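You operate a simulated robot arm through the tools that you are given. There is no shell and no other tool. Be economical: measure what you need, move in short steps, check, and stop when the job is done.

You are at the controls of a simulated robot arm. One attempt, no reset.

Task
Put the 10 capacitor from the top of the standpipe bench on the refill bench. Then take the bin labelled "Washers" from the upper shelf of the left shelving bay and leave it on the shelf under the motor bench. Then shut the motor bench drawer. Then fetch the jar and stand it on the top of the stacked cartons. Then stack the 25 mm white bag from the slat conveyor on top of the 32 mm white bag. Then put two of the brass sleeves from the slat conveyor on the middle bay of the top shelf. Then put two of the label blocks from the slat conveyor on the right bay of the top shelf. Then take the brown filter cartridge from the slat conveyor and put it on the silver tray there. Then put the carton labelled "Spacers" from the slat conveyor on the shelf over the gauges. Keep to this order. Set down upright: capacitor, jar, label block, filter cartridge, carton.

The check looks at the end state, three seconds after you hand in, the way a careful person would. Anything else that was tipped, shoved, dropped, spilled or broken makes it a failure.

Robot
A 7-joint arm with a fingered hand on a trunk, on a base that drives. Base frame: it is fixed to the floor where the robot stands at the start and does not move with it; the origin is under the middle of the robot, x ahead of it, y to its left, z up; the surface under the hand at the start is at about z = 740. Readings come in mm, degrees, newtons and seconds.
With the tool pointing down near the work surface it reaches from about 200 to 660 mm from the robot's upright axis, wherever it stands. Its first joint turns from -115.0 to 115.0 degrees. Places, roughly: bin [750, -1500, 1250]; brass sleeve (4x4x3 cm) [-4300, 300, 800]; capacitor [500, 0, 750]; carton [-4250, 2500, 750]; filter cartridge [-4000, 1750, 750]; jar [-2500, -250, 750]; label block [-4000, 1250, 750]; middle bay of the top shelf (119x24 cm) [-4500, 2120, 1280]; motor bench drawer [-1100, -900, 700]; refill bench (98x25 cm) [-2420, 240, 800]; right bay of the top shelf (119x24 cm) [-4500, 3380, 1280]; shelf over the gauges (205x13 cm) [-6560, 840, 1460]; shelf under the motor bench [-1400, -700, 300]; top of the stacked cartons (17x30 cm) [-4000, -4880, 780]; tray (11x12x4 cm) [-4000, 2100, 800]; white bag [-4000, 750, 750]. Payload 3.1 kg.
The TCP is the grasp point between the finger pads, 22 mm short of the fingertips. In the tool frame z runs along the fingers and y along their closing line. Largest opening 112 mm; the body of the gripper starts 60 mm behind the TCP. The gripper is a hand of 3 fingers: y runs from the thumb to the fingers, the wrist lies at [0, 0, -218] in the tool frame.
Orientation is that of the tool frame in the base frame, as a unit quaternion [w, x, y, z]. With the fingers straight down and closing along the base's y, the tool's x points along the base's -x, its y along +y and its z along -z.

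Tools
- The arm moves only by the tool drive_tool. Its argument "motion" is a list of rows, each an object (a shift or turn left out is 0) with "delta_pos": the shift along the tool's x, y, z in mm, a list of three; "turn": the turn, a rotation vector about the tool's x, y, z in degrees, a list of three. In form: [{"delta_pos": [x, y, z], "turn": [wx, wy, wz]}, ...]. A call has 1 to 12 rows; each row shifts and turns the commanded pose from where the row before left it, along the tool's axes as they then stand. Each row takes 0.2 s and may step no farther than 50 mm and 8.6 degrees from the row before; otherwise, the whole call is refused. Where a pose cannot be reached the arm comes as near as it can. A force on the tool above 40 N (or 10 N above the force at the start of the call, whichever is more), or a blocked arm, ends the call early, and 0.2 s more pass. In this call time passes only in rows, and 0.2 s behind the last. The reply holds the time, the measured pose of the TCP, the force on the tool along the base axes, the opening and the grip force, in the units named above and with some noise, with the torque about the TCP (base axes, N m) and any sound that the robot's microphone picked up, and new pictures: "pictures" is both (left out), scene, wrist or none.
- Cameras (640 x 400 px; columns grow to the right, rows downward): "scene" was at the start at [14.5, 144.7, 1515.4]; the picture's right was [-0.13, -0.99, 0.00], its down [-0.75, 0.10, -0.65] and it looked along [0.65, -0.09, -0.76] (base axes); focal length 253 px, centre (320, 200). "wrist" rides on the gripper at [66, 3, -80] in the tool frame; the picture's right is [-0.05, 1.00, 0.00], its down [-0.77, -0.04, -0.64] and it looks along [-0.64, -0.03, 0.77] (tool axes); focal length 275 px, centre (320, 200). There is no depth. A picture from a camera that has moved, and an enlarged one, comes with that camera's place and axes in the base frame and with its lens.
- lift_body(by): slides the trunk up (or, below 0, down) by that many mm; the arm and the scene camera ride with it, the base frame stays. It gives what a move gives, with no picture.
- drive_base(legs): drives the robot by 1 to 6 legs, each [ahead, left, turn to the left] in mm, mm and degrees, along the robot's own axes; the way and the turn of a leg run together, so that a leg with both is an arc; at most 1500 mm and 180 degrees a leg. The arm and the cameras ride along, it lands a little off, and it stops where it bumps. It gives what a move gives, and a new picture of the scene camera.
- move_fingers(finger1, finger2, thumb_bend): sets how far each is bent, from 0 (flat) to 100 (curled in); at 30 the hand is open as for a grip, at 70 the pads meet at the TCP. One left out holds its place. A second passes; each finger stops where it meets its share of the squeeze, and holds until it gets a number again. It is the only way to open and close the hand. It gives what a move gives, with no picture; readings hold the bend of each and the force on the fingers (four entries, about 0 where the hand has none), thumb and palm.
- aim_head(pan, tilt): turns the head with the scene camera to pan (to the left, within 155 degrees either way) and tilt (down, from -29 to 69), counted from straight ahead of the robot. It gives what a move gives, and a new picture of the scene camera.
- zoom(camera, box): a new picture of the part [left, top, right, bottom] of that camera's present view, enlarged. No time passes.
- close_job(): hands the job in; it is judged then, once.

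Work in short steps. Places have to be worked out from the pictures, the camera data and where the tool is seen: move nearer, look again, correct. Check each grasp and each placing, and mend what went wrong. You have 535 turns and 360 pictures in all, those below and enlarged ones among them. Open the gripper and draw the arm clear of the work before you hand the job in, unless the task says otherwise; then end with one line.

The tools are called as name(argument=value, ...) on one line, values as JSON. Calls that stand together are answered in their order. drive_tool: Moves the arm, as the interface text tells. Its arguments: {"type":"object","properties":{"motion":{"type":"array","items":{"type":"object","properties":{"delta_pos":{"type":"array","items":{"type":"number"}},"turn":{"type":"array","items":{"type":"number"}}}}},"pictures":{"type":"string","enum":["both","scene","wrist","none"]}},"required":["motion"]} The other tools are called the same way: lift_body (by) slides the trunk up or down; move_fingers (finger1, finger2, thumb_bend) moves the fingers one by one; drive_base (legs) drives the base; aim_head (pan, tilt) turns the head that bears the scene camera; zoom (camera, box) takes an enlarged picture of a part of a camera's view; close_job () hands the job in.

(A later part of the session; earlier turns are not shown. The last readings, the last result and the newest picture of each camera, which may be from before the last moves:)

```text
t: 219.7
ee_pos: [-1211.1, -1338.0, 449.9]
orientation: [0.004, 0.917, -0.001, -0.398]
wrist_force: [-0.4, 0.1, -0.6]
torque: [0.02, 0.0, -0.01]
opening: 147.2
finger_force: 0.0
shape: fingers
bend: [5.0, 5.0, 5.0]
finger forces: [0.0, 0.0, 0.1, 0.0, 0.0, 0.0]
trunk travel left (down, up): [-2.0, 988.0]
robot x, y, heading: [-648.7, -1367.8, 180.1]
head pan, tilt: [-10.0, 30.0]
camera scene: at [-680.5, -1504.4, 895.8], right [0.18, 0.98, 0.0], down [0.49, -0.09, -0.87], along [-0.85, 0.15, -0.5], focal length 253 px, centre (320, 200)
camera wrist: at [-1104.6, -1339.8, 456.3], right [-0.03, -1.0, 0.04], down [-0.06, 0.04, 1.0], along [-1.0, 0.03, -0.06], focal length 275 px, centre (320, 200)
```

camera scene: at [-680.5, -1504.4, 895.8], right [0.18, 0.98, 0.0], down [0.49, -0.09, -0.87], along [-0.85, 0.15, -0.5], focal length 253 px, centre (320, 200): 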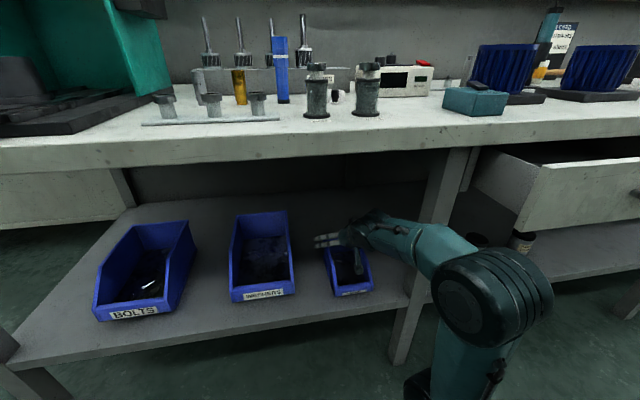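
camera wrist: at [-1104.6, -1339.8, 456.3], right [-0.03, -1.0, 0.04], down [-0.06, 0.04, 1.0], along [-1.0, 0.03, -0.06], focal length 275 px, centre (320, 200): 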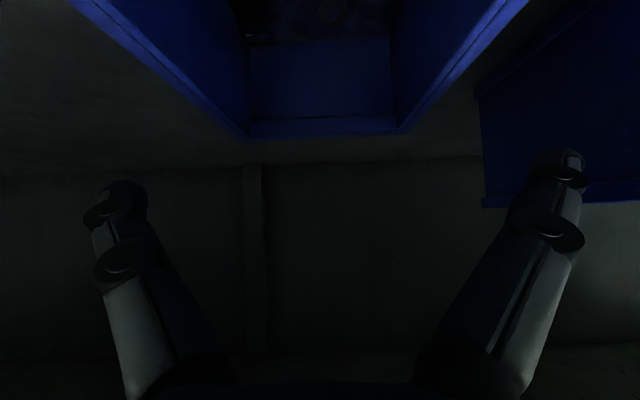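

The bin stays put. I back out and raise the trunk to view the drawer.

drive_base(legs=[[-400, 0, 0]])

lift_body(by=300)

aim_head(pan=-25, tilt=30)

```text
t: 222.2
ee_pos: [-811.1, -1338.5, 450.4]
orientation: [0.005, 0.917, -0.001, -0.398]
wrist_force: [-0.7, -0.4, 0.1]
torque: [0.01, 0.0, 0.02]
opening: 147.3
finger_force: 0.1
shape: fingers
bend: [5.0, 5.0, 5.0]
finger forces: [0.0, 0.0, 0.1, 0.1, 0.0, 0.0]
trunk travel left (down, up): [-2.0, 988.0]
robot x, y, heading: [-250.8, -1368.8, 179.8]
head pan, tilt: [-10.0, 30.0]
camera scene: at [-280.8, -1504.8, 895.8], right [0.17, 0.98, 0.0], down [0.49, -0.09, -0.87], along [-0.85, 0.15, -0.5], focal length 253 px, centre (320, 200)
```

scene: 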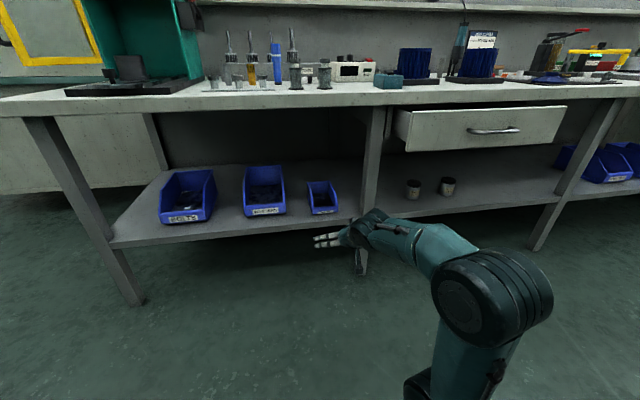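

```text
t: 225.2
ee_pos: [-811.3, -1339.2, 748.3]
orientation: [0.004, 0.917, -0.001, -0.399]
wrist_force: [-0.3, -0.3, -0.3]
torque: [0.03, -0.02, 0.01]
opening: 147.3
finger_force: 0.0
shape: fingers
bend: [5.0, 5.0, 5.0]
finger forces: [0.0, 0.0, 0.1, 0.0, 0.1, 0.0]
trunk travel left (down, up): [-302.0, 688.0]
robot x, y, heading: [-248.8, -1371.2, 179.9]
head pan, tilt: [-10.0, 30.0]
```

```text
t: 225.9
ee_pos: [-810.6, -1337.7, 750.8]
orientation: [0.004, 0.917, -0.001, -0.399]
wrist_force: [-0.6, -0.6, 0.0]
torque: [0.03, -0.05, 0.01]
opening: 147.3
finger_force: 0.0
shape: fingers
bend: [5.0, 5.0, 5.0]
finger forces: [0.0, 0.0, 0.0, 0.0, 0.0, 0.1]
trunk travel left (down, up): [-302.0, 688.0]
robot x, y, heading: [-250.4, -1366.8, 180.0]
head pan, tilt: [-25.0, 30.0]
camera scene: at [-273.8, -1482.3, 1195.8], right [0.42, 0.91, 0.0], down [0.45, -0.21, -0.87], along [-0.79, 0.37, -0.5], focal length 253 px, centre (320, 200)
```

scene: 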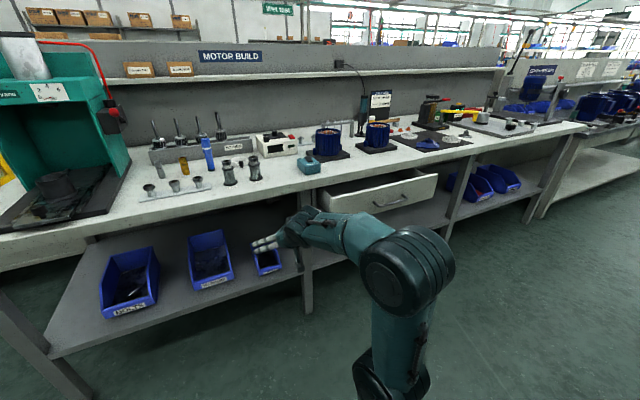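

Drawer front is at about x≈-905, centre y≈-900, z 655–760, with the handle in the middle. I slide right, close the hand and level it to push left of the handle.

drive_base(legs=[[-100, 0, 0], [0, -315, 0]])

move_fingers(finger1=72, finger2=72, thumb_bend=72)

drive_tool(motion=[{"turn": [0, -8, 0]}, {"turn": [0, -8, 0]}, {"turn": [0, -8, 0]}, {"turn": [0, -8, 0]}, {"turn": [0, -8, 0]}], pictures="both")

```text
t: 228.8
ee_pos: [-707.1, -1027.7, 748.6]
orientation: [0.003, 0.917, -0.005, -0.4]
wrist_force: [0.2, 0.8, -0.1]
torque: [-0.01, 0.02, 0.03]
opening: 147.2
finger_force: 0.0
shape: fingers
bend: [5.0, 5.0, 5.0]
finger forces: [0.0, 0.0, 0.0, 0.1, 0.0, 0.0]
trunk travel left (down, up): [-302.0, 688.0]
robot x, y, heading: [-144.5, -1060.1, 179.8]
head pan, tilt: [-25.0, 30.0]
camera scene: at [-170.8, -1175.3, 1195.8], right [0.43, 0.9, 0.0], down [0.45, -0.22, -0.87], along [-0.78, 0.37, -0.5], focal length 253 px, centre (320, 200)
```

scene: 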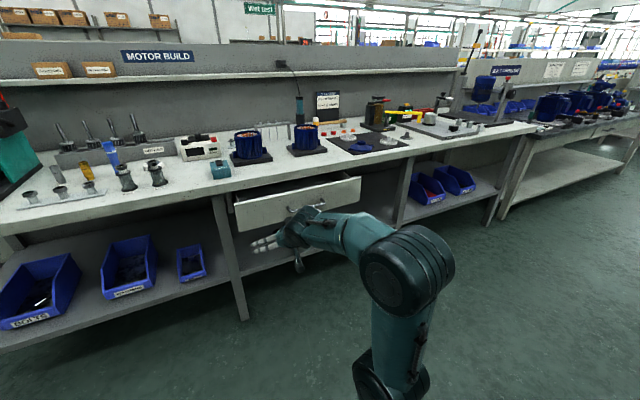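

```text
t: 229.8
ee_pos: [-706.8, -1026.3, 750.8]
orientation: [0.003, 0.917, -0.004, -0.399]
wrist_force: [0.1, -0.8, 0.9]
torque: [0.03, 0.02, 0.02]
opening: 0.0
finger_force: 0.0
shape: fingers
bend: [72.0, 72.0, 72.0]
finger forces: [0.0, 0.0, 0.0, 0.0, 0.0, 0.0]
trunk travel left (down, up): [-302.0, 688.0]
robot x, y, heading: [-144.9, -1065.0, 179.5]
head pan, tilt: [-25.0, 30.0]
```

```text
t: 231.0
ee_pos: [-714.0, -1025.9, 751.3]
orientation: [0.0, 0.748, -0.005, -0.664]
wrist_force: [-0.2, 0.4, -0.3]
torque: [0.03, 0.01, 0.0]
opening: 0.0
finger_force: 0.1
shape: fingers
bend: [72.0, 72.0, 72.0]
finger forces: [0.0, 0.0, 0.1, 0.1, 0.1, 0.0]
out of reach, approached as far as the arm can: row 2
trunk travel left (down, up): [-302.0, 688.0]
robot x, y, heading: [-146.3, -1060.2, 179.3]
head pan, tilt: [-25.0, 30.0]
camera scene: at [-170.8, -1175.3, 1195.8], right [0.43, 0.9, 0.0], down [0.45, -0.22, -0.87], along [-0.78, 0.37, -0.5], focal length 253 px, centre (320, 200)
camera wrist: at [-624.3, -1028.9, 693.5], right [-0.01, -1.0, 0.05], down [0.54, 0.04, 0.84], along [-0.84, 0.04, 0.54], focal length 275 px, centre (320, 200)
```

scene: 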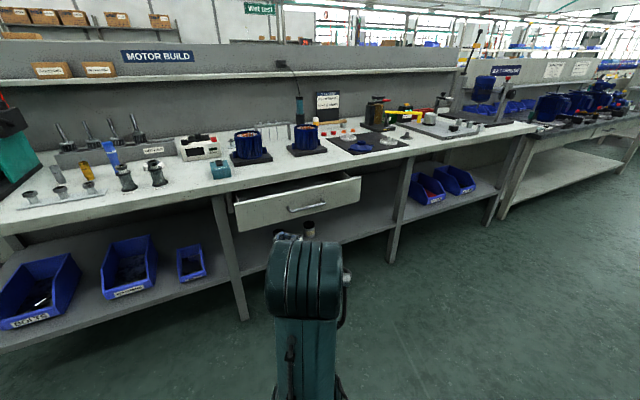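
wrist: 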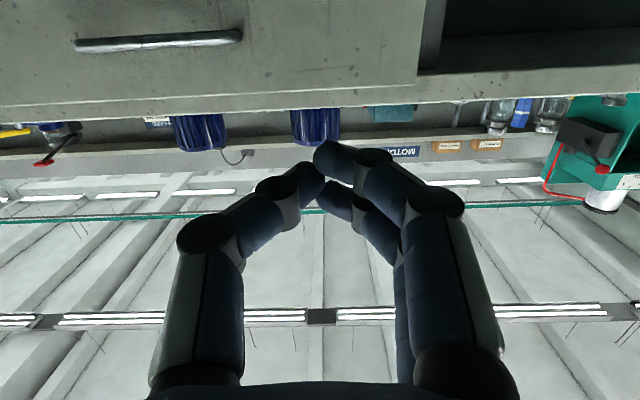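

The hand is level. I lower it to z≈705, shift beside the handle and drive ahead until just short of the drawer front.

drive_tool(motion=[{"delta_pos": [23, -18, 0]}, {"delta_pos": [23, -18, 0]}], pictures="none")

drive_base(legs=[[145, 0, 0]])

drive_tool(motion=[{"delta_pos": [0, 0, 0]}], pictures="wrist")

```text
t: 231.6
ee_pos: [-706.2, -990.9, 704.2]
orientation: [-0.001, 0.748, -0.006, -0.664]
wrist_force: [0.1, -0.3, -1.2]
torque: [0.01, 0.0, -0.02]
opening: 0.0
finger_force: 0.0
shape: fingers
bend: [72.0, 72.0, 72.0]
finger forces: [0.0, 0.0, 0.1, 0.0, 0.1, 0.1]
trunk travel left (down, up): [-302.0, 688.0]
robot x, y, heading: [-143.2, -1063.4, 179.5]
head pan, tilt: [-25.0, 30.0]
```

```text
t: 232.9
ee_pos: [-851.5, -991.6, 703.9]
orientation: [0.002, 0.748, -0.003, -0.664]
wrist_force: [-0.2, 0.5, -0.3]
torque: [0.01, 0.0, -0.03]
opening: 0.2
finger_force: 0.0
shape: fingers
bend: [72.0, 72.0, 72.0]
finger forces: [0.1, 0.1, 0.0, 0.0, 0.0, 0.1]
trunk travel left (down, up): [-302.0, 688.0]
robot x, y, heading: [-291.9, -1062.9, 179.4]
head pan, tilt: [-25.0, 30.0]
camera scene: at [-315.8, -1174.5, 1195.8], right [0.43, 0.9, 0.0], down [0.45, -0.21, -0.87], along [-0.78, 0.37, -0.5], focal length 253 px, centre (320, 200)
```

scene: 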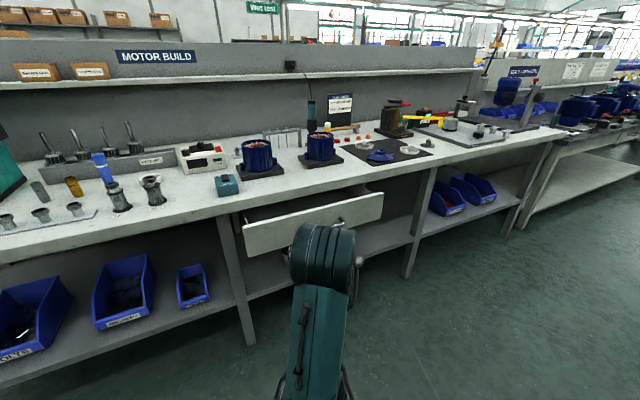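

```text
t: 233.3
ee_pos: [-852.0, -990.7, 705.0]
orientation: [0.001, 0.748, -0.004, -0.664]
wrist_force: [0.0, -0.6, 0.3]
torque: [-0.02, 0.02, -0.01]
opening: 0.3
finger_force: 0.0
shape: fingers
bend: [72.0, 72.0, 72.0]
finger forces: [0.1, 0.1, 0.1, 0.0, 0.0, 0.0]
trunk travel left (down, up): [-302.0, 688.0]
robot x, y, heading: [-292.5, -1058.2, 179.6]
head pan, tilt: [-25.0, 30.0]
camera wrist: at [-761.8, -994.9, 647.3], right [-0.01, -1.0, 0.05], down [0.54, 0.04, 0.84], along [-0.84, 0.04, 0.54], focal length 275 px, centre (320, 200)
```

wrist: 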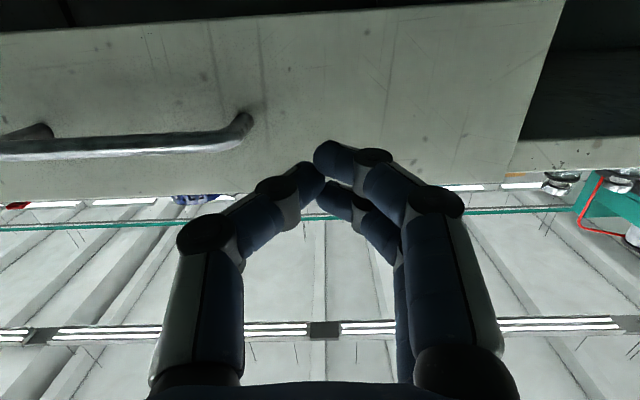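

The fist faces the drawer panel left of the handle. I push with the arm in small steps.

drive_tool(motion=[{"delta_pos": [5, 0, 25]}, {"delta_pos": [5, 0, 25]}, {"delta_pos": [3, 0, 25]}], pictures="wrist")

```text
t: 234.1
ee_pos: [-924.3, -991.9, 682.1]
orientation: [0.0, 0.748, -0.005, -0.663]
wrist_force: [0.3, -0.6, -0.4]
torque: [0.0, 0.02, -0.01]
opening: 0.1
finger_force: 0.1
shape: fingers
bend: [72.0, 72.0, 72.0]
finger forces: [0.0, 0.0, 0.1, 0.0, 0.0, 0.0]
trunk travel left (down, up): [-302.0, 688.0]
robot x, y, heading: [-288.2, -1060.0, 179.9]
head pan, tilt: [-25.0, 30.0]
camera wrist: at [-834.8, -995.8, 624.8], right [-0.01, -1.0, 0.05], down [0.54, 0.04, 0.84], along [-0.84, 0.04, 0.54], focal length 275 px, centre (320, 200)
```

wrist: 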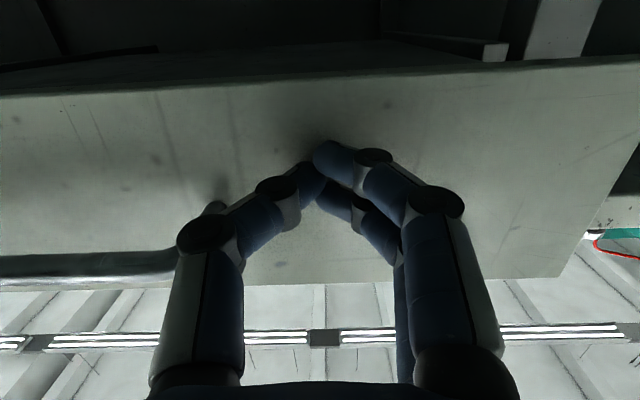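

The thumb is close to the handle's end, so I shift 35 mm away from it, raise a bit, then continue pushing.

drive_tool(motion=[{"delta_pos": [0, 35, 0]}, {"delta_pos": [-10, 0, 15]}, {"delta_pos": [-5, 0, 15]}], pictures="wrist")

```text
t: 234.9
ee_pos: [-957.1, -1025.1, 693.8]
orientation: [0.002, 0.749, -0.004, -0.663]
wrist_force: [-1.2, -0.8, -0.2]
torque: [0.0, -0.01, 0.02]
opening: 0.2
finger_force: 0.1
shape: fingers
bend: [72.0, 72.0, 72.0]
finger forces: [0.0, 0.1, 0.1, 0.0, 0.0, 0.0]
trunk travel left (down, up): [-302.0, 688.0]
robot x, y, heading: [-287.9, -1061.1, 179.9]
head pan, tilt: [-25.0, 30.0]
camera wrist: at [-867.9, -1029.1, 636.5], right [-0.01, -1.0, 0.05], down [0.54, 0.04, 0.84], along [-0.84, 0.04, 0.54], focal length 275 px, centre (320, 200)
```

wrist: 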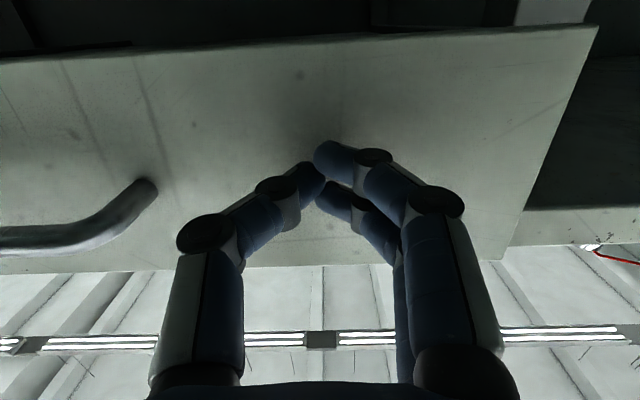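

drive_tool(motion=[{"delta_pos": [-3, 0, 20]}, {"delta_pos": [-3, 0, 20]}, {"delta_pos": [-3, 0, 20]}], pictures="wrist")

```text
t: 235.7
ee_pos: [-1020.0, -1025.6, 691.8]
orientation: [0.001, 0.748, -0.004, -0.663]
wrist_force: [0.3, -1.2, -0.4]
torque: [0.01, 0.0, 0.02]
opening: 0.0
finger_force: 0.1
shape: fingers
bend: [72.0, 72.0, 72.0]
finger forces: [0.1, 0.0, 0.1, 0.1, 0.0, 0.1]
trunk travel left (down, up): [-302.0, 688.0]
robot x, y, heading: [-291.0, -1063.8, 179.6]
head pan, tilt: [-25.0, 30.0]
camera wrist: at [-928.5, -1029.2, 635.2], right [-0.01, -1.0, 0.05], down [0.54, 0.04, 0.84], along [-0.84, 0.04, 0.54], focal length 275 px, centre (320, 200)
```

wrist: 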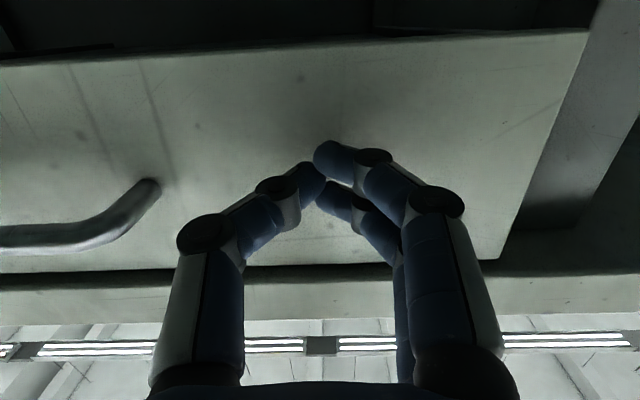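

The drawer is moving with the hand. I keep pushing.

drive_tool(motion=[{"delta_pos": [-3, 0, 20]}, {"delta_pos": [-3, 0, 20]}, {"delta_pos": [-2, 0, 15]}], pictures="both")

```text
t: 236.2
ee_pos: [-1036.9, -1024.1, 694.9]
orientation: [0.0, 0.75, -0.007, -0.662]
wrist_force: [26.5, -0.8, 4.1]
torque: [0.02, 0.2, -0.01]
opening: 0.0
finger_force: 17.3
shape: fingers
bend: [72.0, 74.0, 74.0]
finger forces: [3.6, 12.9, 0.1, 0.0, 18.5, 0.0]
trunk travel left (down, up): [-302.0, 688.0]
robot x, y, heading: [-291.0, -1062.2, 179.5]
head pan, tilt: [-25.0, 30.0]
stopped in row 2: the force on the tool passed its limit at 56 N (the readings are from after the stop); the commanded pose is now the measured one
camera scene: at [-310.6, -1174.8, 1196.0], right [0.43, 0.9, 0.0], down [0.45, -0.21, -0.87], along [-0.78, 0.37, -0.5], focal length 253 px, centre (320, 200)
camera wrist: at [-947.3, -1027.8, 638.3], right [-0.02, -1.0, 0.06], down [0.53, 0.04, 0.84], along [-0.85, 0.04, 0.53], focal length 275 px, centre (320, 200)
```

scene: 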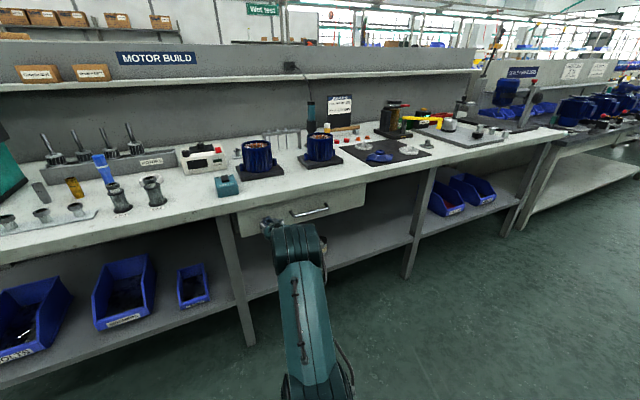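
wrist: 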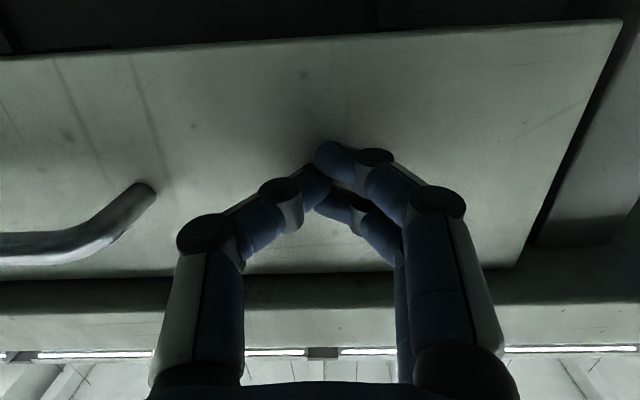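

A hard stop at x≈-1037. I back off to look whether the drawer is fully shut.

drive_tool(motion=[{"delta_pos": [3, 0, -20]}, {"delta_pos": [3, 0, -40]}, {"delta_pos": [3, 0, -40]}, {"delta_pos": [3, 0, -40]}], pictures="none")

aim_head(pan=-30, tilt=35)

zoom(camera="scene", box=[180, 130, 420, 280])

```text
t: 237.2
ee_pos: [-900.8, -1028.9, 697.9]
orientation: [0.0, 0.751, -0.006, -0.66]
wrist_force: [-0.5, -0.1, 0.4]
torque: [0.02, -0.01, 0.01]
opening: 0.0
finger_force: 0.1
shape: fingers
bend: [72.0, 72.0, 72.0]
finger forces: [0.0, 0.0, 0.0, 0.1, 0.1, 0.0]
trunk travel left (down, up): [-302.0, 688.0]
robot x, y, heading: [-287.2, -1060.3, 179.7]
head pan, tilt: [-25.0, 30.0]
```

```text
t: 237.9
ee_pos: [-901.2, -1028.3, 696.9]
orientation: [0.0, 0.751, -0.007, -0.66]
wrist_force: [-0.2, 0.5, 0.1]
torque: [-0.01, -0.03, -0.01]
opening: 0.0
finger_force: 0.0
shape: fingers
bend: [72.0, 72.0, 72.0]
finger forces: [0.1, 0.0, 0.0, 0.0, 0.1, 0.0]
trunk travel left (down, up): [-302.0, 688.0]
robot x, y, heading: [-291.0, -1060.8, 179.6]
head pan, tilt: [-30.0, 35.0]
camera scene: at [-309.8, -1168.7, 1188.0], right [0.5, 0.86, 0.0], down [0.49, -0.29, -0.82], along [-0.71, 0.41, -0.57], focal length 253 px, centre (320, 200)
```

scene: 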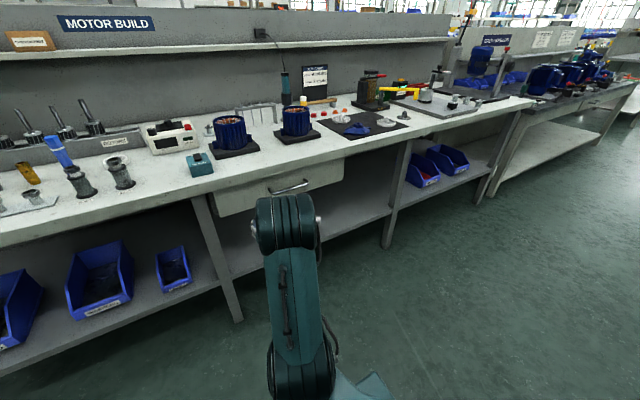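

```text
2.67 times, centred on (300, 205) of scene
camera zoom: at [-309.8, -1168.7, 1188.0], right [0.5, 0.86, 0.0], down [0.49, -0.29, -0.82], along [-0.71, 0.41, -0.57], focal length 674 px, centre (373, 187)
```

zoom: 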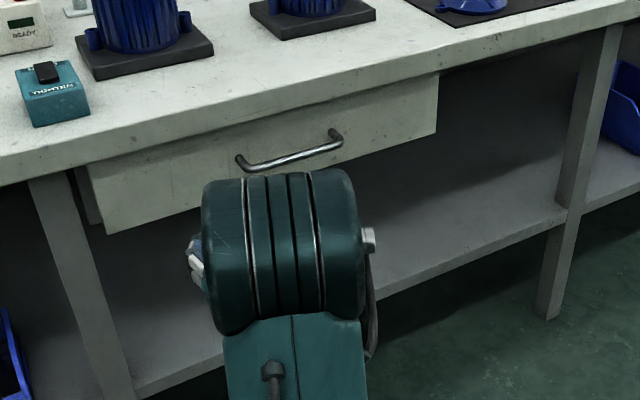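

The drawer front is flush under the bench top: shut. I back off, raise the trunk and turn the hand downward again.

drive_base(legs=[[-100, 0, 0]])

lift_body(by=348)

drive_tool(motion=[{"delta_pos": [0, 0, -10], "turn": [0, 8.3, 0]}, {"delta_pos": [0, 0, -10], "turn": [0, 8.3, 0]}, {"delta_pos": [0, 0, -10], "turn": [0, 8.3, 0]}, {"delta_pos": [0, 0, 0], "turn": [0, 8.3, 0]}, {"delta_pos": [0, 0, 0], "turn": [0, 8.3, 0]}, {"delta_pos": [0, 0, 0], "turn": [0, 8.3, 0]}, {"delta_pos": [0, 0, 0], "turn": [0, 8.3, 0]}, {"delta_pos": [0, 0, 0], "turn": [0, 8.3, 0]}, {"delta_pos": [0, 0, 0], "turn": [0, 8.3, 0]}, {"delta_pos": [0, 0, 0], "turn": [0, 7.8, 0]}], pictures="scene")

move_fingers(finger1=30, finger2=30, thumb_bend=30)

```text
t: 239.0
ee_pos: [-803.9, -1028.0, 697.9]
orientation: [0.0, 0.751, -0.006, -0.66]
wrist_force: [-0.4, -0.7, 0.1]
torque: [0.04, -0.01, 0.01]
opening: 0.0
finger_force: 0.1
shape: fingers
bend: [72.0, 72.0, 72.0]
finger forces: [0.1, 0.1, 0.1, 0.0, 0.0, 0.0]
trunk travel left (down, up): [-302.0, 688.0]
robot x, y, heading: [-194.3, -1059.7, 179.8]
head pan, tilt: [-30.0, 35.0]
camera scene: at [-211.1, -1169.3, 1188.0], right [0.51, 0.86, 0.0], down [0.49, -0.29, -0.82], along [-0.71, 0.41, -0.57], focal length 253 px, centre (320, 200)
```

scene: 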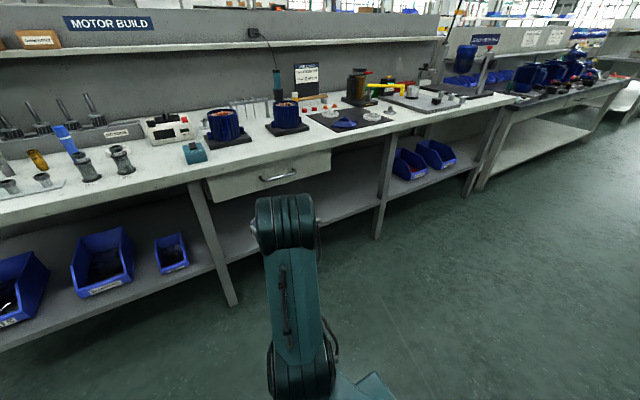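

```text
t: 242.4
ee_pos: [-802.0, -1028.9, 1044.8]
orientation: [0.0, 0.751, -0.007, -0.66]
wrist_force: [0.3, -0.2, -0.5]
torque: [0.04, 0.0, -0.01]
opening: 0.1
finger_force: 0.0
shape: fingers
bend: [72.0, 72.0, 72.0]
finger forces: [0.0, 0.0, 0.0, 0.1, 0.0, 0.0]
trunk travel left (down, up): [-650.0, 340.0]
robot x, y, heading: [-191.2, -1062.9, 179.7]
head pan, tilt: [-30.0, 35.0]
```

```text
t: 244.6
ee_pos: [-774.9, -1029.6, 1053.3]
orientation: [0.004, 1.0, -0.004, 0.001]
wrist_force: [0.4, 0.1, 1.1]
torque: [0.04, 0.03, -0.02]
opening: 0.0
finger_force: 0.1
shape: fingers
bend: [72.0, 72.0, 72.0]
finger forces: [0.0, 0.0, 0.0, 0.1, 0.0, 0.0]
trunk travel left (down, up): [-650.0, 340.0]
robot x, y, heading: [-191.2, -1062.7, 179.6]
head pan, tilt: [-30.0, 35.0]
camera scene: at [-212.6, -1170.4, 1535.9], right [0.51, 0.86, 0.0], down [0.5, -0.29, -0.82], along [-0.71, 0.41, -0.57], focal length 253 px, centre (320, 200)
```

scene: 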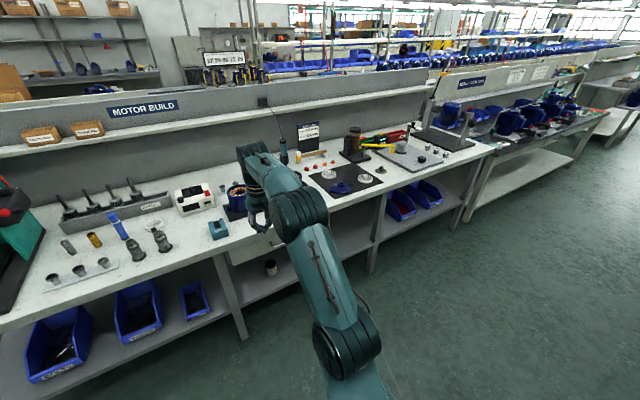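

```text
t: 245.6
ee_pos: [-773.6, -1028.5, 1054.2]
orientation: [0.005, 1.0, -0.005, -0.001]
wrist_force: [0.0, -0.8, -0.3]
torque: [0.0, 0.03, -0.01]
opening: 111.1
finger_force: 0.1
shape: fingers
bend: [30.0, 30.0, 30.0]
finger forces: [0.0, 0.0, 0.0, 0.0, 0.1, 0.0]
trunk travel left (down, up): [-650.0, 340.0]
robot x, y, heading: [-188.1, -1063.1, 179.6]
head pan, tilt: [-30.0, 35.0]
```

I retract the arm, then slide left down the aisle, cross to x≈-3260 and turn to face +y.

drive_tool(motion=[{"delta_pos": [40, 0, 0]}, {"delta_pos": [40, 0, 0]}, {"delta_pos": [40, 0, 0]}, {"delta_pos": [40, 0, 0]}, {"delta_pos": [40, 0, 0]}, {"delta_pos": [38, 0, -30]}], pictures="none")

aim_head(pan=0, tilt=30)

drive_base(legs=[[0, 1450, 0], [0, 1450, 0]])

```text
t: 247.0
ee_pos: [-532.4, -1027.4, 1081.2]
orientation: [0.006, 1.0, -0.006, -0.002]
wrist_force: [-0.3, 0.4, 0.3]
torque: [-0.02, 0.01, 0.0]
opening: 111.3
finger_force: 0.2
shape: fingers
bend: [30.0, 30.0, 30.0]
finger forces: [0.1, 0.0, 0.1, 0.0, 0.0, 0.1]
trunk travel left (down, up): [-650.0, 340.0]
robot x, y, heading: [-193.0, -1059.9, 179.7]
head pan, tilt: [-30.0, 35.0]
```

```text
t: 247.9
ee_pos: [-536.0, -1030.9, 1080.9]
orientation: [0.006, 1.0, -0.004, 0.0]
wrist_force: [-0.2, -0.8, -0.2]
torque: [0.02, -0.02, -0.03]
opening: 111.2
finger_force: 0.1
shape: fingers
bend: [30.0, 30.0, 30.0]
finger forces: [0.1, 0.1, 0.1, 0.1, 0.0, 0.0]
trunk travel left (down, up): [-650.0, 340.0]
robot x, y, heading: [-190.4, -1062.8, 179.9]
head pan, tilt: [0.0, 30.0]
camera scene: at [-225.6, -1213.0, 1543.8], right [0.01, 1.0, 0.0], down [0.5, 0.0, -0.87], along [-0.87, 0.01, -0.5], focal length 253 px, centre (320, 200)
```

scene: 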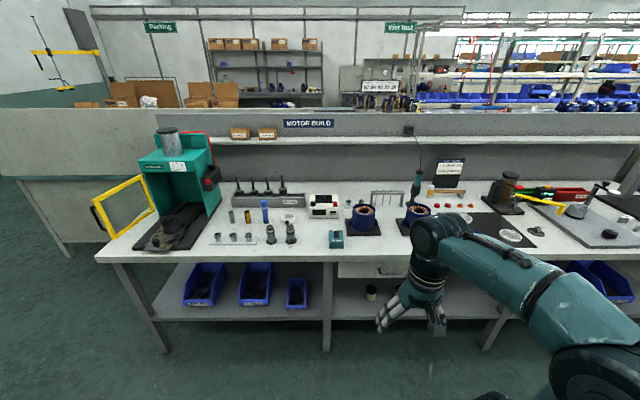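

```text
t: 262.0
ee_pos: [-486.7, -3945.1, 1080.8]
orientation: [0.005, 1.0, 0.013, 0.0]
wrist_force: [0.2, 0.5, -0.6]
torque: [0.0, -0.02, -0.02]
opening: 111.3
finger_force: 0.0
shape: fingers
bend: [30.0, 30.0, 30.0]
finger forces: [0.0, 0.0, 0.0, 0.0, 0.1, 0.0]
trunk travel left (down, up): [-650.0, 340.0]
robot x, y, heading: [-144.2, -3966.4, -178.5]
head pan, tilt: [0.0, 30.0]
camera scene: at [-171.3, -4117.5, 1543.8], right [-0.03, 1.0, 0.0], down [0.5, 0.02, -0.87], along [-0.87, -0.03, -0.5], focal length 253 px, centre (320, 200)
```

scene: 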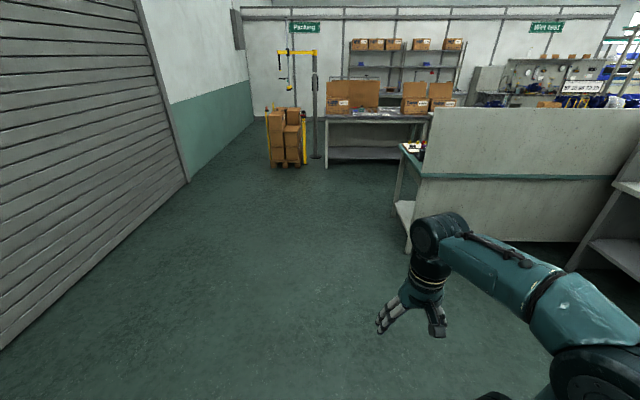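

The drawer is clearly shut. I cross to x≈-3260 and turn to face +y.

drive_base(legs=[[0, 0, -1.5], [1500, 0, 0], [1500, 0, 0], [130, 0, 0], [0, 0, -90]])

aim_head(pan=120, tilt=35)

```text
t: 281.3
ee_pos: [-3187.5, -3665.9, 1081.4]
orientation: [0.003, 0.709, -0.706, -0.004]
wrist_force: [-0.2, 0.6, 0.8]
torque: [-0.01, 0.04, 0.01]
opening: 111.0
finger_force: 0.1
shape: fingers
bend: [30.0, 30.0, 30.0]
finger forces: [0.1, 0.0, 0.0, 0.1, 0.0, 0.0]
trunk travel left (down, up): [-650.0, 340.0]
robot x, y, heading: [-3217.2, -4008.7, 90.5]
head pan, tilt: [0.0, 30.0]
camera scene: at [-3370.5, -3978.5, 1543.8], right [1.0, 0.01, 0.0], down [0.0, -0.5, -0.87], along [-0.01, 0.87, -0.5], focal length 253 px, centre (320, 200)
```

scene: 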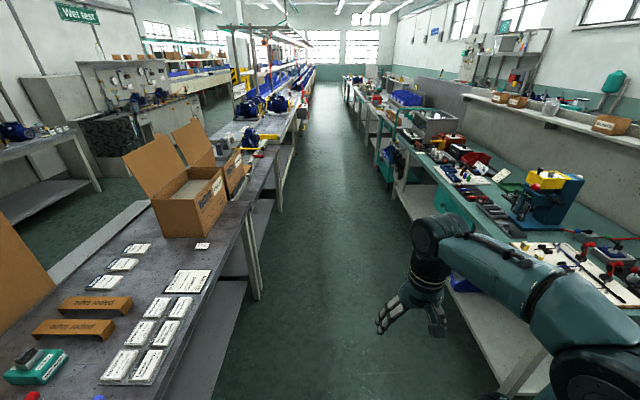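

```text
t: 283.3
ee_pos: [-3187.7, -3665.4, 1081.4]
orientation: [0.003, 0.709, -0.706, -0.004]
wrist_force: [0.8, -0.1, -0.6]
torque: [0.0, -0.01, 0.0]
opening: 111.2
finger_force: 0.0
shape: fingers
bend: [30.0, 30.0, 30.0]
finger forces: [0.0, 0.0, 0.0, 0.0, 0.1, 0.0]
trunk travel left (down, up): [-650.0, 340.0]
robot x, y, heading: [-3211.2, -4011.6, 90.5]
head pan, tilt: [120.0, 35.0]
camera scene: at [-3445.5, -4113.6, 1536.0], right [-0.51, 0.86, 0.0], down [0.49, 0.29, -0.82], along [-0.71, -0.42, -0.57], focal length 253 px, centre (320, 200)
```

scene: 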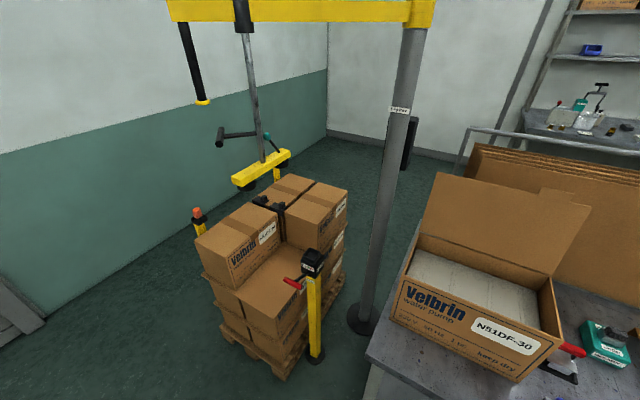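

I have the carton stack's position for later. Now I drive up the aisle to the jar and turn to face it.

drive_base(legs=[[1450, 40, 0], [1450, 0, 0], [920, 0, 0], [0, 0, -90]])

aim_head(pan=0, tilt=40)

```text
t: 305.0
ee_pos: [-2870.5, -356.5, 1081.1]
orientation: [0.002, 0.024, 1.0, 0.004]
wrist_force: [0.2, 1.1, 0.7]
torque: [0.01, 0.01, -0.04]
opening: 111.1
finger_force: 0.0
shape: fingers
bend: [30.0, 30.0, 30.0]
finger forces: [0.1, 0.0, 0.1, 0.1, 0.0, 0.0]
trunk travel left (down, up): [-650.0, 340.0]
robot x, y, heading: [-3212.5, -308.6, -2.8]
head pan, tilt: [120.0, 35.0]
camera scene: at [-3309.1, -75.3, 1536.0], right [0.89, 0.46, 0.0], down [0.26, -0.51, -0.82], along [-0.38, 0.73, -0.57], focal length 253 px, centre (320, 200)
```

scene: 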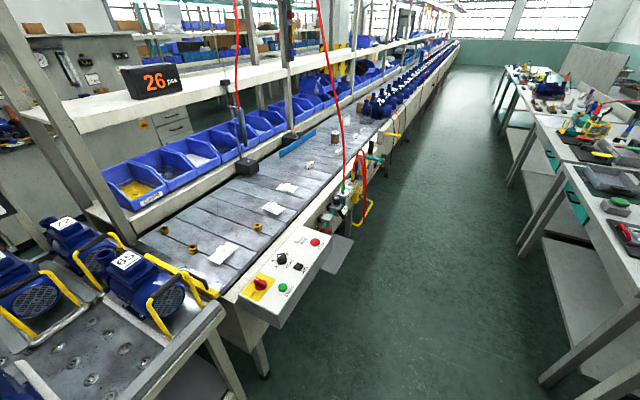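

```text
t: 307.0
ee_pos: [-2871.0, -355.6, 1081.4]
orientation: [0.001, 0.024, 1.0, 0.005]
wrist_force: [0.7, 0.6, 0.8]
torque: [0.0, 0.0, 0.0]
opening: 111.3
finger_force: 0.0
shape: fingers
bend: [30.0, 30.0, 30.0]
finger forces: [0.1, 0.1, 0.0, 0.0, 0.0, 0.0]
trunk travel left (down, up): [-650.0, 340.0]
robot x, y, heading: [-3210.3, -309.7, -2.7]
head pan, tilt: [0.0, 40.0]
camera scene: at [-3183.7, -157.3, 1528.5], right [-0.04, -1.0, 0.0], down [-0.64, 0.03, -0.77], along [0.77, -0.03, -0.64], focal length 253 px, centre (320, 200)
```

scene: 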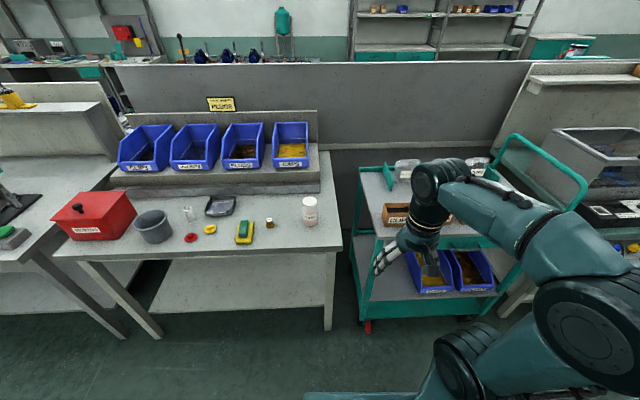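

The jar is at about (-2468,-148). I move up to it.

drive_base(legs=[[0, 0, 2.7], [225, 170, 0]])

drive_tool(motion=[{"delta_pos": [-40, 0, 15]}, {"delta_pos": [-40, 0, 15]}], pictures="wrist")

```text
t: 309.4
ee_pos: [-2646.9, -170.4, 1081.2]
orientation: [0.0, 0.0, 1.0, 0.004]
wrist_force: [0.2, -0.3, -1.2]
torque: [-0.02, 0.02, 0.0]
opening: 111.5
finger_force: 0.1
shape: fingers
bend: [30.0, 30.0, 30.0]
finger forces: [0.1, 0.1, 0.1, 0.0, 0.1, 0.1]
trunk travel left (down, up): [-650.0, 340.0]
robot x, y, heading: [-2995.0, -138.9, -0.0]
head pan, tilt: [0.0, 40.0]
camera scene: at [-2968.8, 13.7, 1528.4], right [0.0, -1.0, 0.0], down [-0.64, 0.0, -0.77], along [0.77, 0.0, -0.64], focal length 253 px, centre (320, 200)
```

scene: 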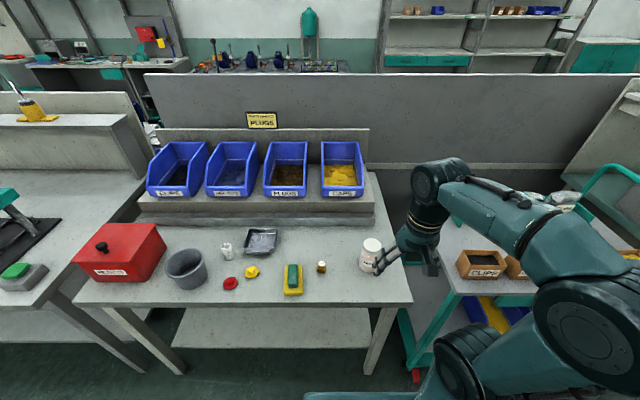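

```text
t: 310.0
ee_pos: [-2563.9, -173.0, 1048.5]
orientation: [0.001, 0.0, 1.0, 0.004]
wrist_force: [-1.4, 0.6, 0.0]
torque: [0.0, 0.03, 0.02]
opening: 111.5
finger_force: 0.0
shape: fingers
bend: [30.0, 30.0, 30.0]
finger forces: [0.0, 0.1, 0.0, 0.1, 0.1, 0.0]
trunk travel left (down, up): [-650.0, 340.0]
robot x, y, heading: [-2990.6, -140.1, -0.1]
head pan, tilt: [0.0, 40.0]
camera wrist: at [-2629.2, -170.1, 1128.6], right [0.05, 1.0, 0.01], down [0.77, -0.04, 0.64], along [0.63, -0.02, -0.77], focal length 275 px, centre (320, 200)
```

wrist: 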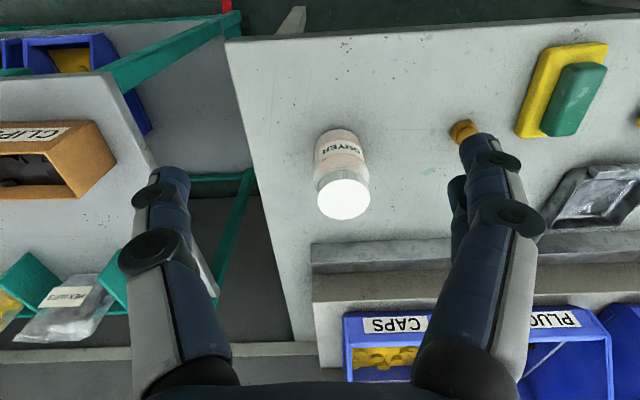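

The jar (≈58 mm wide, ~95 tall) centres at about (-2444,-150). I move above it and check.

drive_tool(motion=[{"delta_pos": [-40, 8, 15]}, {"delta_pos": [-40, 8, 20]}, {"delta_pos": [-40, 7, 30]}, {"delta_pos": [0, 0, 25]}], pictures="wrist")

```text
refused: row 3 steps farther than a row can; nothing moved
```

drive_tool(motion=[{"delta_pos": [-40, 8, 15]}, {"delta_pos": [-40, 8, 20]}, {"delta_pos": [-40, 7, 20]}, {"delta_pos": [0, 0, 35]}], pictures="wrist")

```text
t: 311.0
ee_pos: [-2445.0, -147.0, 962.2]
orientation: [0.001, 0.001, 1.0, 0.005]
wrist_force: [-1.0, -0.7, 0.5]
torque: [-0.03, -0.02, 0.01]
opening: 111.2
finger_force: 0.1
shape: fingers
bend: [30.0, 30.0, 30.0]
finger forces: [0.0, 0.0, 0.0, 0.1, 0.0, 0.0]
trunk travel left (down, up): [-650.0, 340.0]
robot x, y, heading: [-2992.8, -140.4, 0.1]
head pan, tilt: [0.0, 40.0]
camera wrist: at [-2509.2, -144.0, 1041.8], right [0.05, 1.0, 0.01], down [0.77, -0.04, 0.64], along [0.64, -0.02, -0.77], focal length 275 px, centre (320, 200)
```

wrist: 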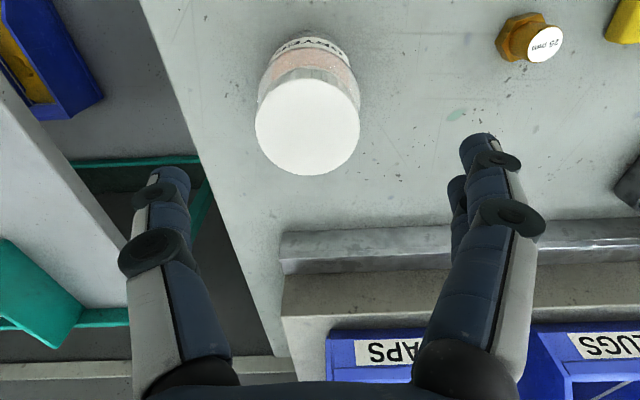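

Centre (-2443,-152). I descend around the jar and close.

drive_tool(motion=[{"delta_pos": [-2, -5, 35]}, {"delta_pos": [0, 0, 35]}, {"delta_pos": [0, 0, 25]}, {"delta_pos": [0, 0, 14]}], pictures="wrist")

move_fingers(finger1=65, finger2=65, thumb_bend=65)

drive_tool(motion=[{"delta_pos": [0, 0, -10]}, {"delta_pos": [0, 0, -20]}, {"delta_pos": [0, 0, -40]}], pictures="both")

```text
t: 312.0
ee_pos: [-2445.6, -153.1, 854.1]
orientation: [0.007, 0.001, 1.0, 0.005]
wrist_force: [3.0, -3.7, 28.2]
torque: [-0.16, 0.18, 0.0]
opening: 113.4
finger_force: 14.9
shape: fingers
bend: [30.0, 30.0, 30.0]
finger forces: [3.4, 5.9, 0.1, 0.0, 20.4, 0.0]
trunk travel left (down, up): [-650.0, 340.0]
robot x, y, heading: [-2987.3, -142.4, 0.1]
head pan, tilt: [0.0, 40.0]
camera wrist: at [-2511.7, -149.9, 934.2], right [0.05, 1.0, 0.01], down [0.76, -0.04, 0.64], along [0.64, -0.02, -0.76], focal length 275 px, centre (320, 200)
```

wrist: 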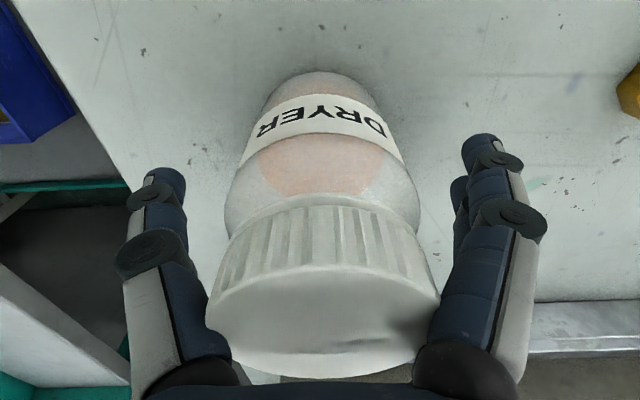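

```text
t: 312.3
ee_pos: [-2445.6, -151.7, 857.5]
orientation: [0.008, 0.002, 1.0, 0.004]
wrist_force: [-0.9, -2.7, 32.7]
torque: [-0.05, -0.11, 0.24]
opening: 58.0
finger_force: 63.4
shape: fingers
bend: [55.0, 56.0, 58.0]
finger forces: [29.7, 31.5, 0.0, 0.0, 65.5, 0.0]
trunk travel left (down, up): [-650.0, 340.0]
robot x, y, heading: [-2992.6, -142.1, 0.2]
head pan, tilt: [0.0, 40.0]
stopped: the force on the tool passed its limit at 42 N (the readings are from after the stop); the commanded pose is now the measured one
```

```text
t: 313.1
ee_pos: [-2440.8, -153.8, 920.5]
orientation: [0.003, 0.001, 1.0, 0.005]
wrist_force: [-0.6, 0.3, -2.9]
torque: [0.02, -0.01, 0.02]
opening: 58.3
finger_force: 42.9
shape: fingers
bend: [55.0, 56.0, 58.0]
finger forces: [20.4, 22.2, 0.0, 0.0, 43.2, 0.0]
trunk travel left (down, up): [-650.0, 340.0]
robot x, y, heading: [-2992.6, -144.8, 0.1]
head pan, tilt: [0.0, 40.0]
camera scene: at [-2969.4, 13.1, 1528.3], right [0.0, -1.0, 0.0], down [-0.64, 0.0, -0.77], along [0.77, 0.0, -0.64], focal length 253 px, centre (320, 200)
camera wrist: at [-2505.9, -151.0, 1000.0], right [0.05, 1.0, 0.01], down [0.77, -0.04, 0.64], along [0.64, -0.03, -0.77], focal length 275 px, centre (320, 200)
```

scene: 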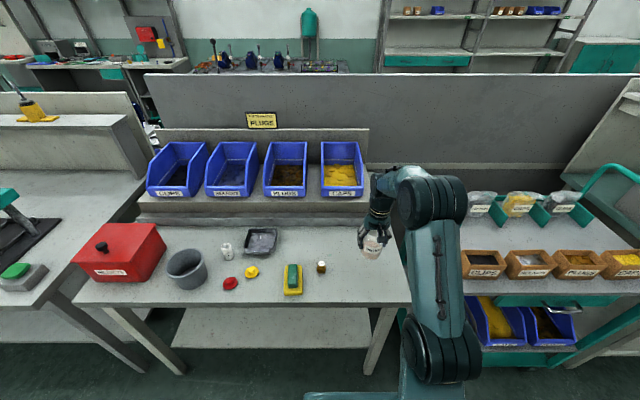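
wrist: 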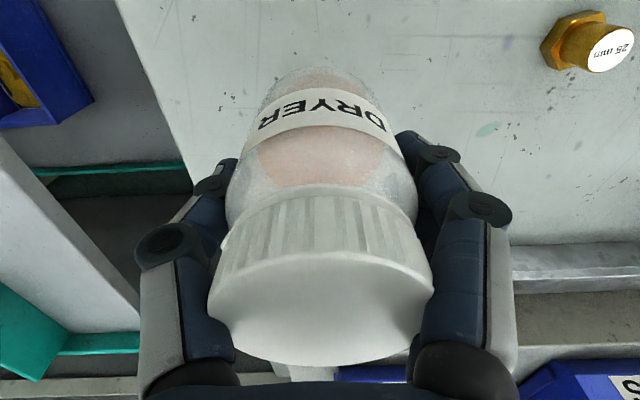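

The jar is held (it is a little taller than judged). I lift, retract and drive back toward the carton stack.

drive_tool(motion=[{"delta_pos": [10, 0, -40]}, {"delta_pos": [10, 0, -40]}, {"delta_pos": [25, 0, -40]}, {"delta_pos": [35, -5, -30]}, {"delta_pos": [40, -5, -10]}, {"delta_pos": [40, -5, 0]}, {"delta_pos": [40, -5, 0]}], pictures="none")

drive_base(legs=[[-270, 0, 0], [0, 0, -90]])

```text
t: 314.7
ee_pos: [-2649.2, -176.3, 1083.8]
orientation: [0.004, 0.003, 1.0, 0.005]
wrist_force: [-0.5, -0.1, -2.7]
torque: [0.02, 0.0, -0.04]
opening: 58.0
finger_force: 40.5
shape: fingers
bend: [54.0, 56.0, 58.0]
finger forces: [19.3, 21.3, 0.0, 0.0, 40.9, 0.0]
trunk travel left (down, up): [-650.0, 340.0]
robot x, y, heading: [-2990.5, -144.4, -0.1]
head pan, tilt: [0.0, 40.0]
```

```text
t: 320.5
ee_pos: [-3297.1, -487.4, 1084.3]
orientation: [0.005, 0.708, 0.707, 0.001]
wrist_force: [-0.6, 0.6, -1.5]
torque: [0.02, 0.04, 0.0]
opening: 57.8
finger_force: 39.1
shape: fingers
bend: [54.0, 56.0, 58.0]
finger forces: [17.6, 21.1, 0.1, 0.0, 39.0, 0.0]
trunk travel left (down, up): [-650.0, 340.0]
robot x, y, heading: [-3261.4, -141.3, -89.9]
head pan, tilt: [0.0, 40.0]
camera scene: at [-3115.7, -163.9, 1528.5], right [-1.0, 0.0, 0.0], down [0.0, 0.64, -0.77], along [0.0, -0.77, -0.64], focal length 253 px, centre (320, 200)
```

scene: 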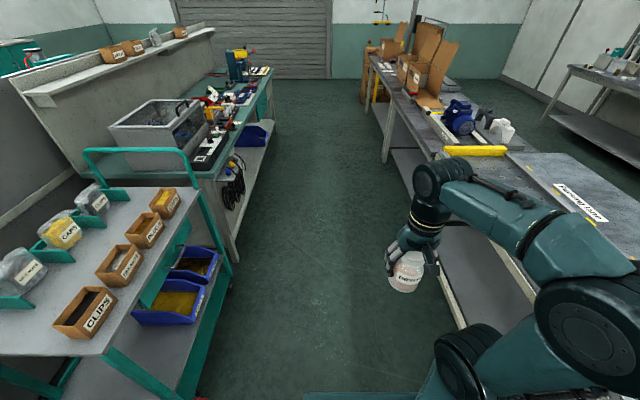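

Driving down the aisle and turning to face the carton stack from its front side.

drive_base(legs=[[1350, 0, 0], [1350, 0, 0], [1400, 0, 0], [0, 100, 0], [600, 0, 0], [0, 0, -90]])

aim_head(pan=0, tilt=40)

```text
t: 347.6
ee_pos: [-3417.5, -4782.9, 1084.4]
orientation: [0.004, 1.0, 0.012, -0.004]
wrist_force: [1.0, 0.5, -2.6]
torque: [-0.01, -0.03, 0.03]
opening: 57.6
finger_force: 37.0
shape: fingers
bend: [54.0, 55.0, 58.0]
finger forces: [15.9, 20.5, 0.1, 0.1, 36.8, 0.1]
trunk travel left (down, up): [-650.0, 340.0]
robot x, y, heading: [-3073.5, -4806.9, -178.4]
head pan, tilt: [0.0, 40.0]
camera scene: at [-3095.5, -4958.4, 1528.5], right [-0.03, 1.0, 0.0], down [0.64, 0.02, -0.77], along [-0.77, -0.02, -0.64], focal length 253 px, centre (320, 200)
```

scene: 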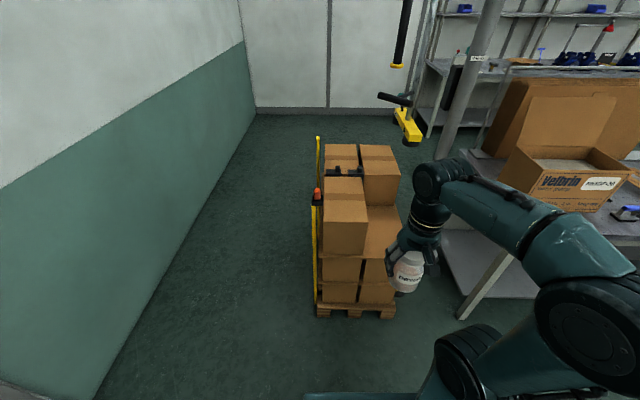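

```text
t: 348.1
ee_pos: [-3417.7, -4784.4, 1084.1]
orientation: [0.005, 1.0, 0.012, -0.004]
wrist_force: [-0.3, 0.5, -2.3]
torque: [0.02, -0.04, -0.01]
opening: 57.9
finger_force: 36.3
shape: fingers
bend: [54.0, 55.0, 58.0]
finger forces: [15.8, 20.6, 0.0, 0.1, 36.8, 0.1]
trunk travel left (down, up): [-650.0, 340.0]
robot x, y, heading: [-3072.6, -4806.0, -178.3]
head pan, tilt: [0.0, 40.0]
camera scene: at [-3095.5, -4958.5, 1528.5], right [-0.03, 1.0, 0.0], down [0.64, 0.02, -0.77], along [-0.77, -0.02, -0.64], focal length 253 px, centre (320, 200)
```

scene: 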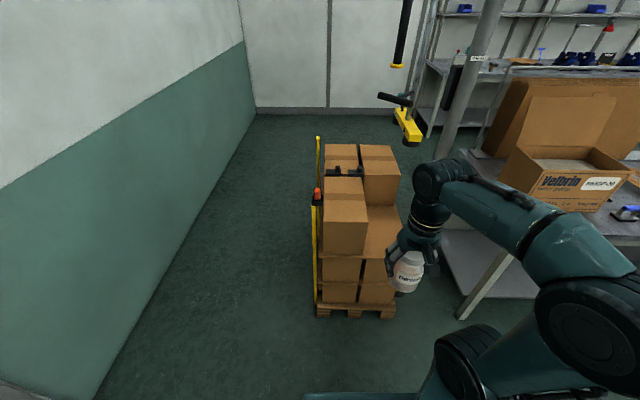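

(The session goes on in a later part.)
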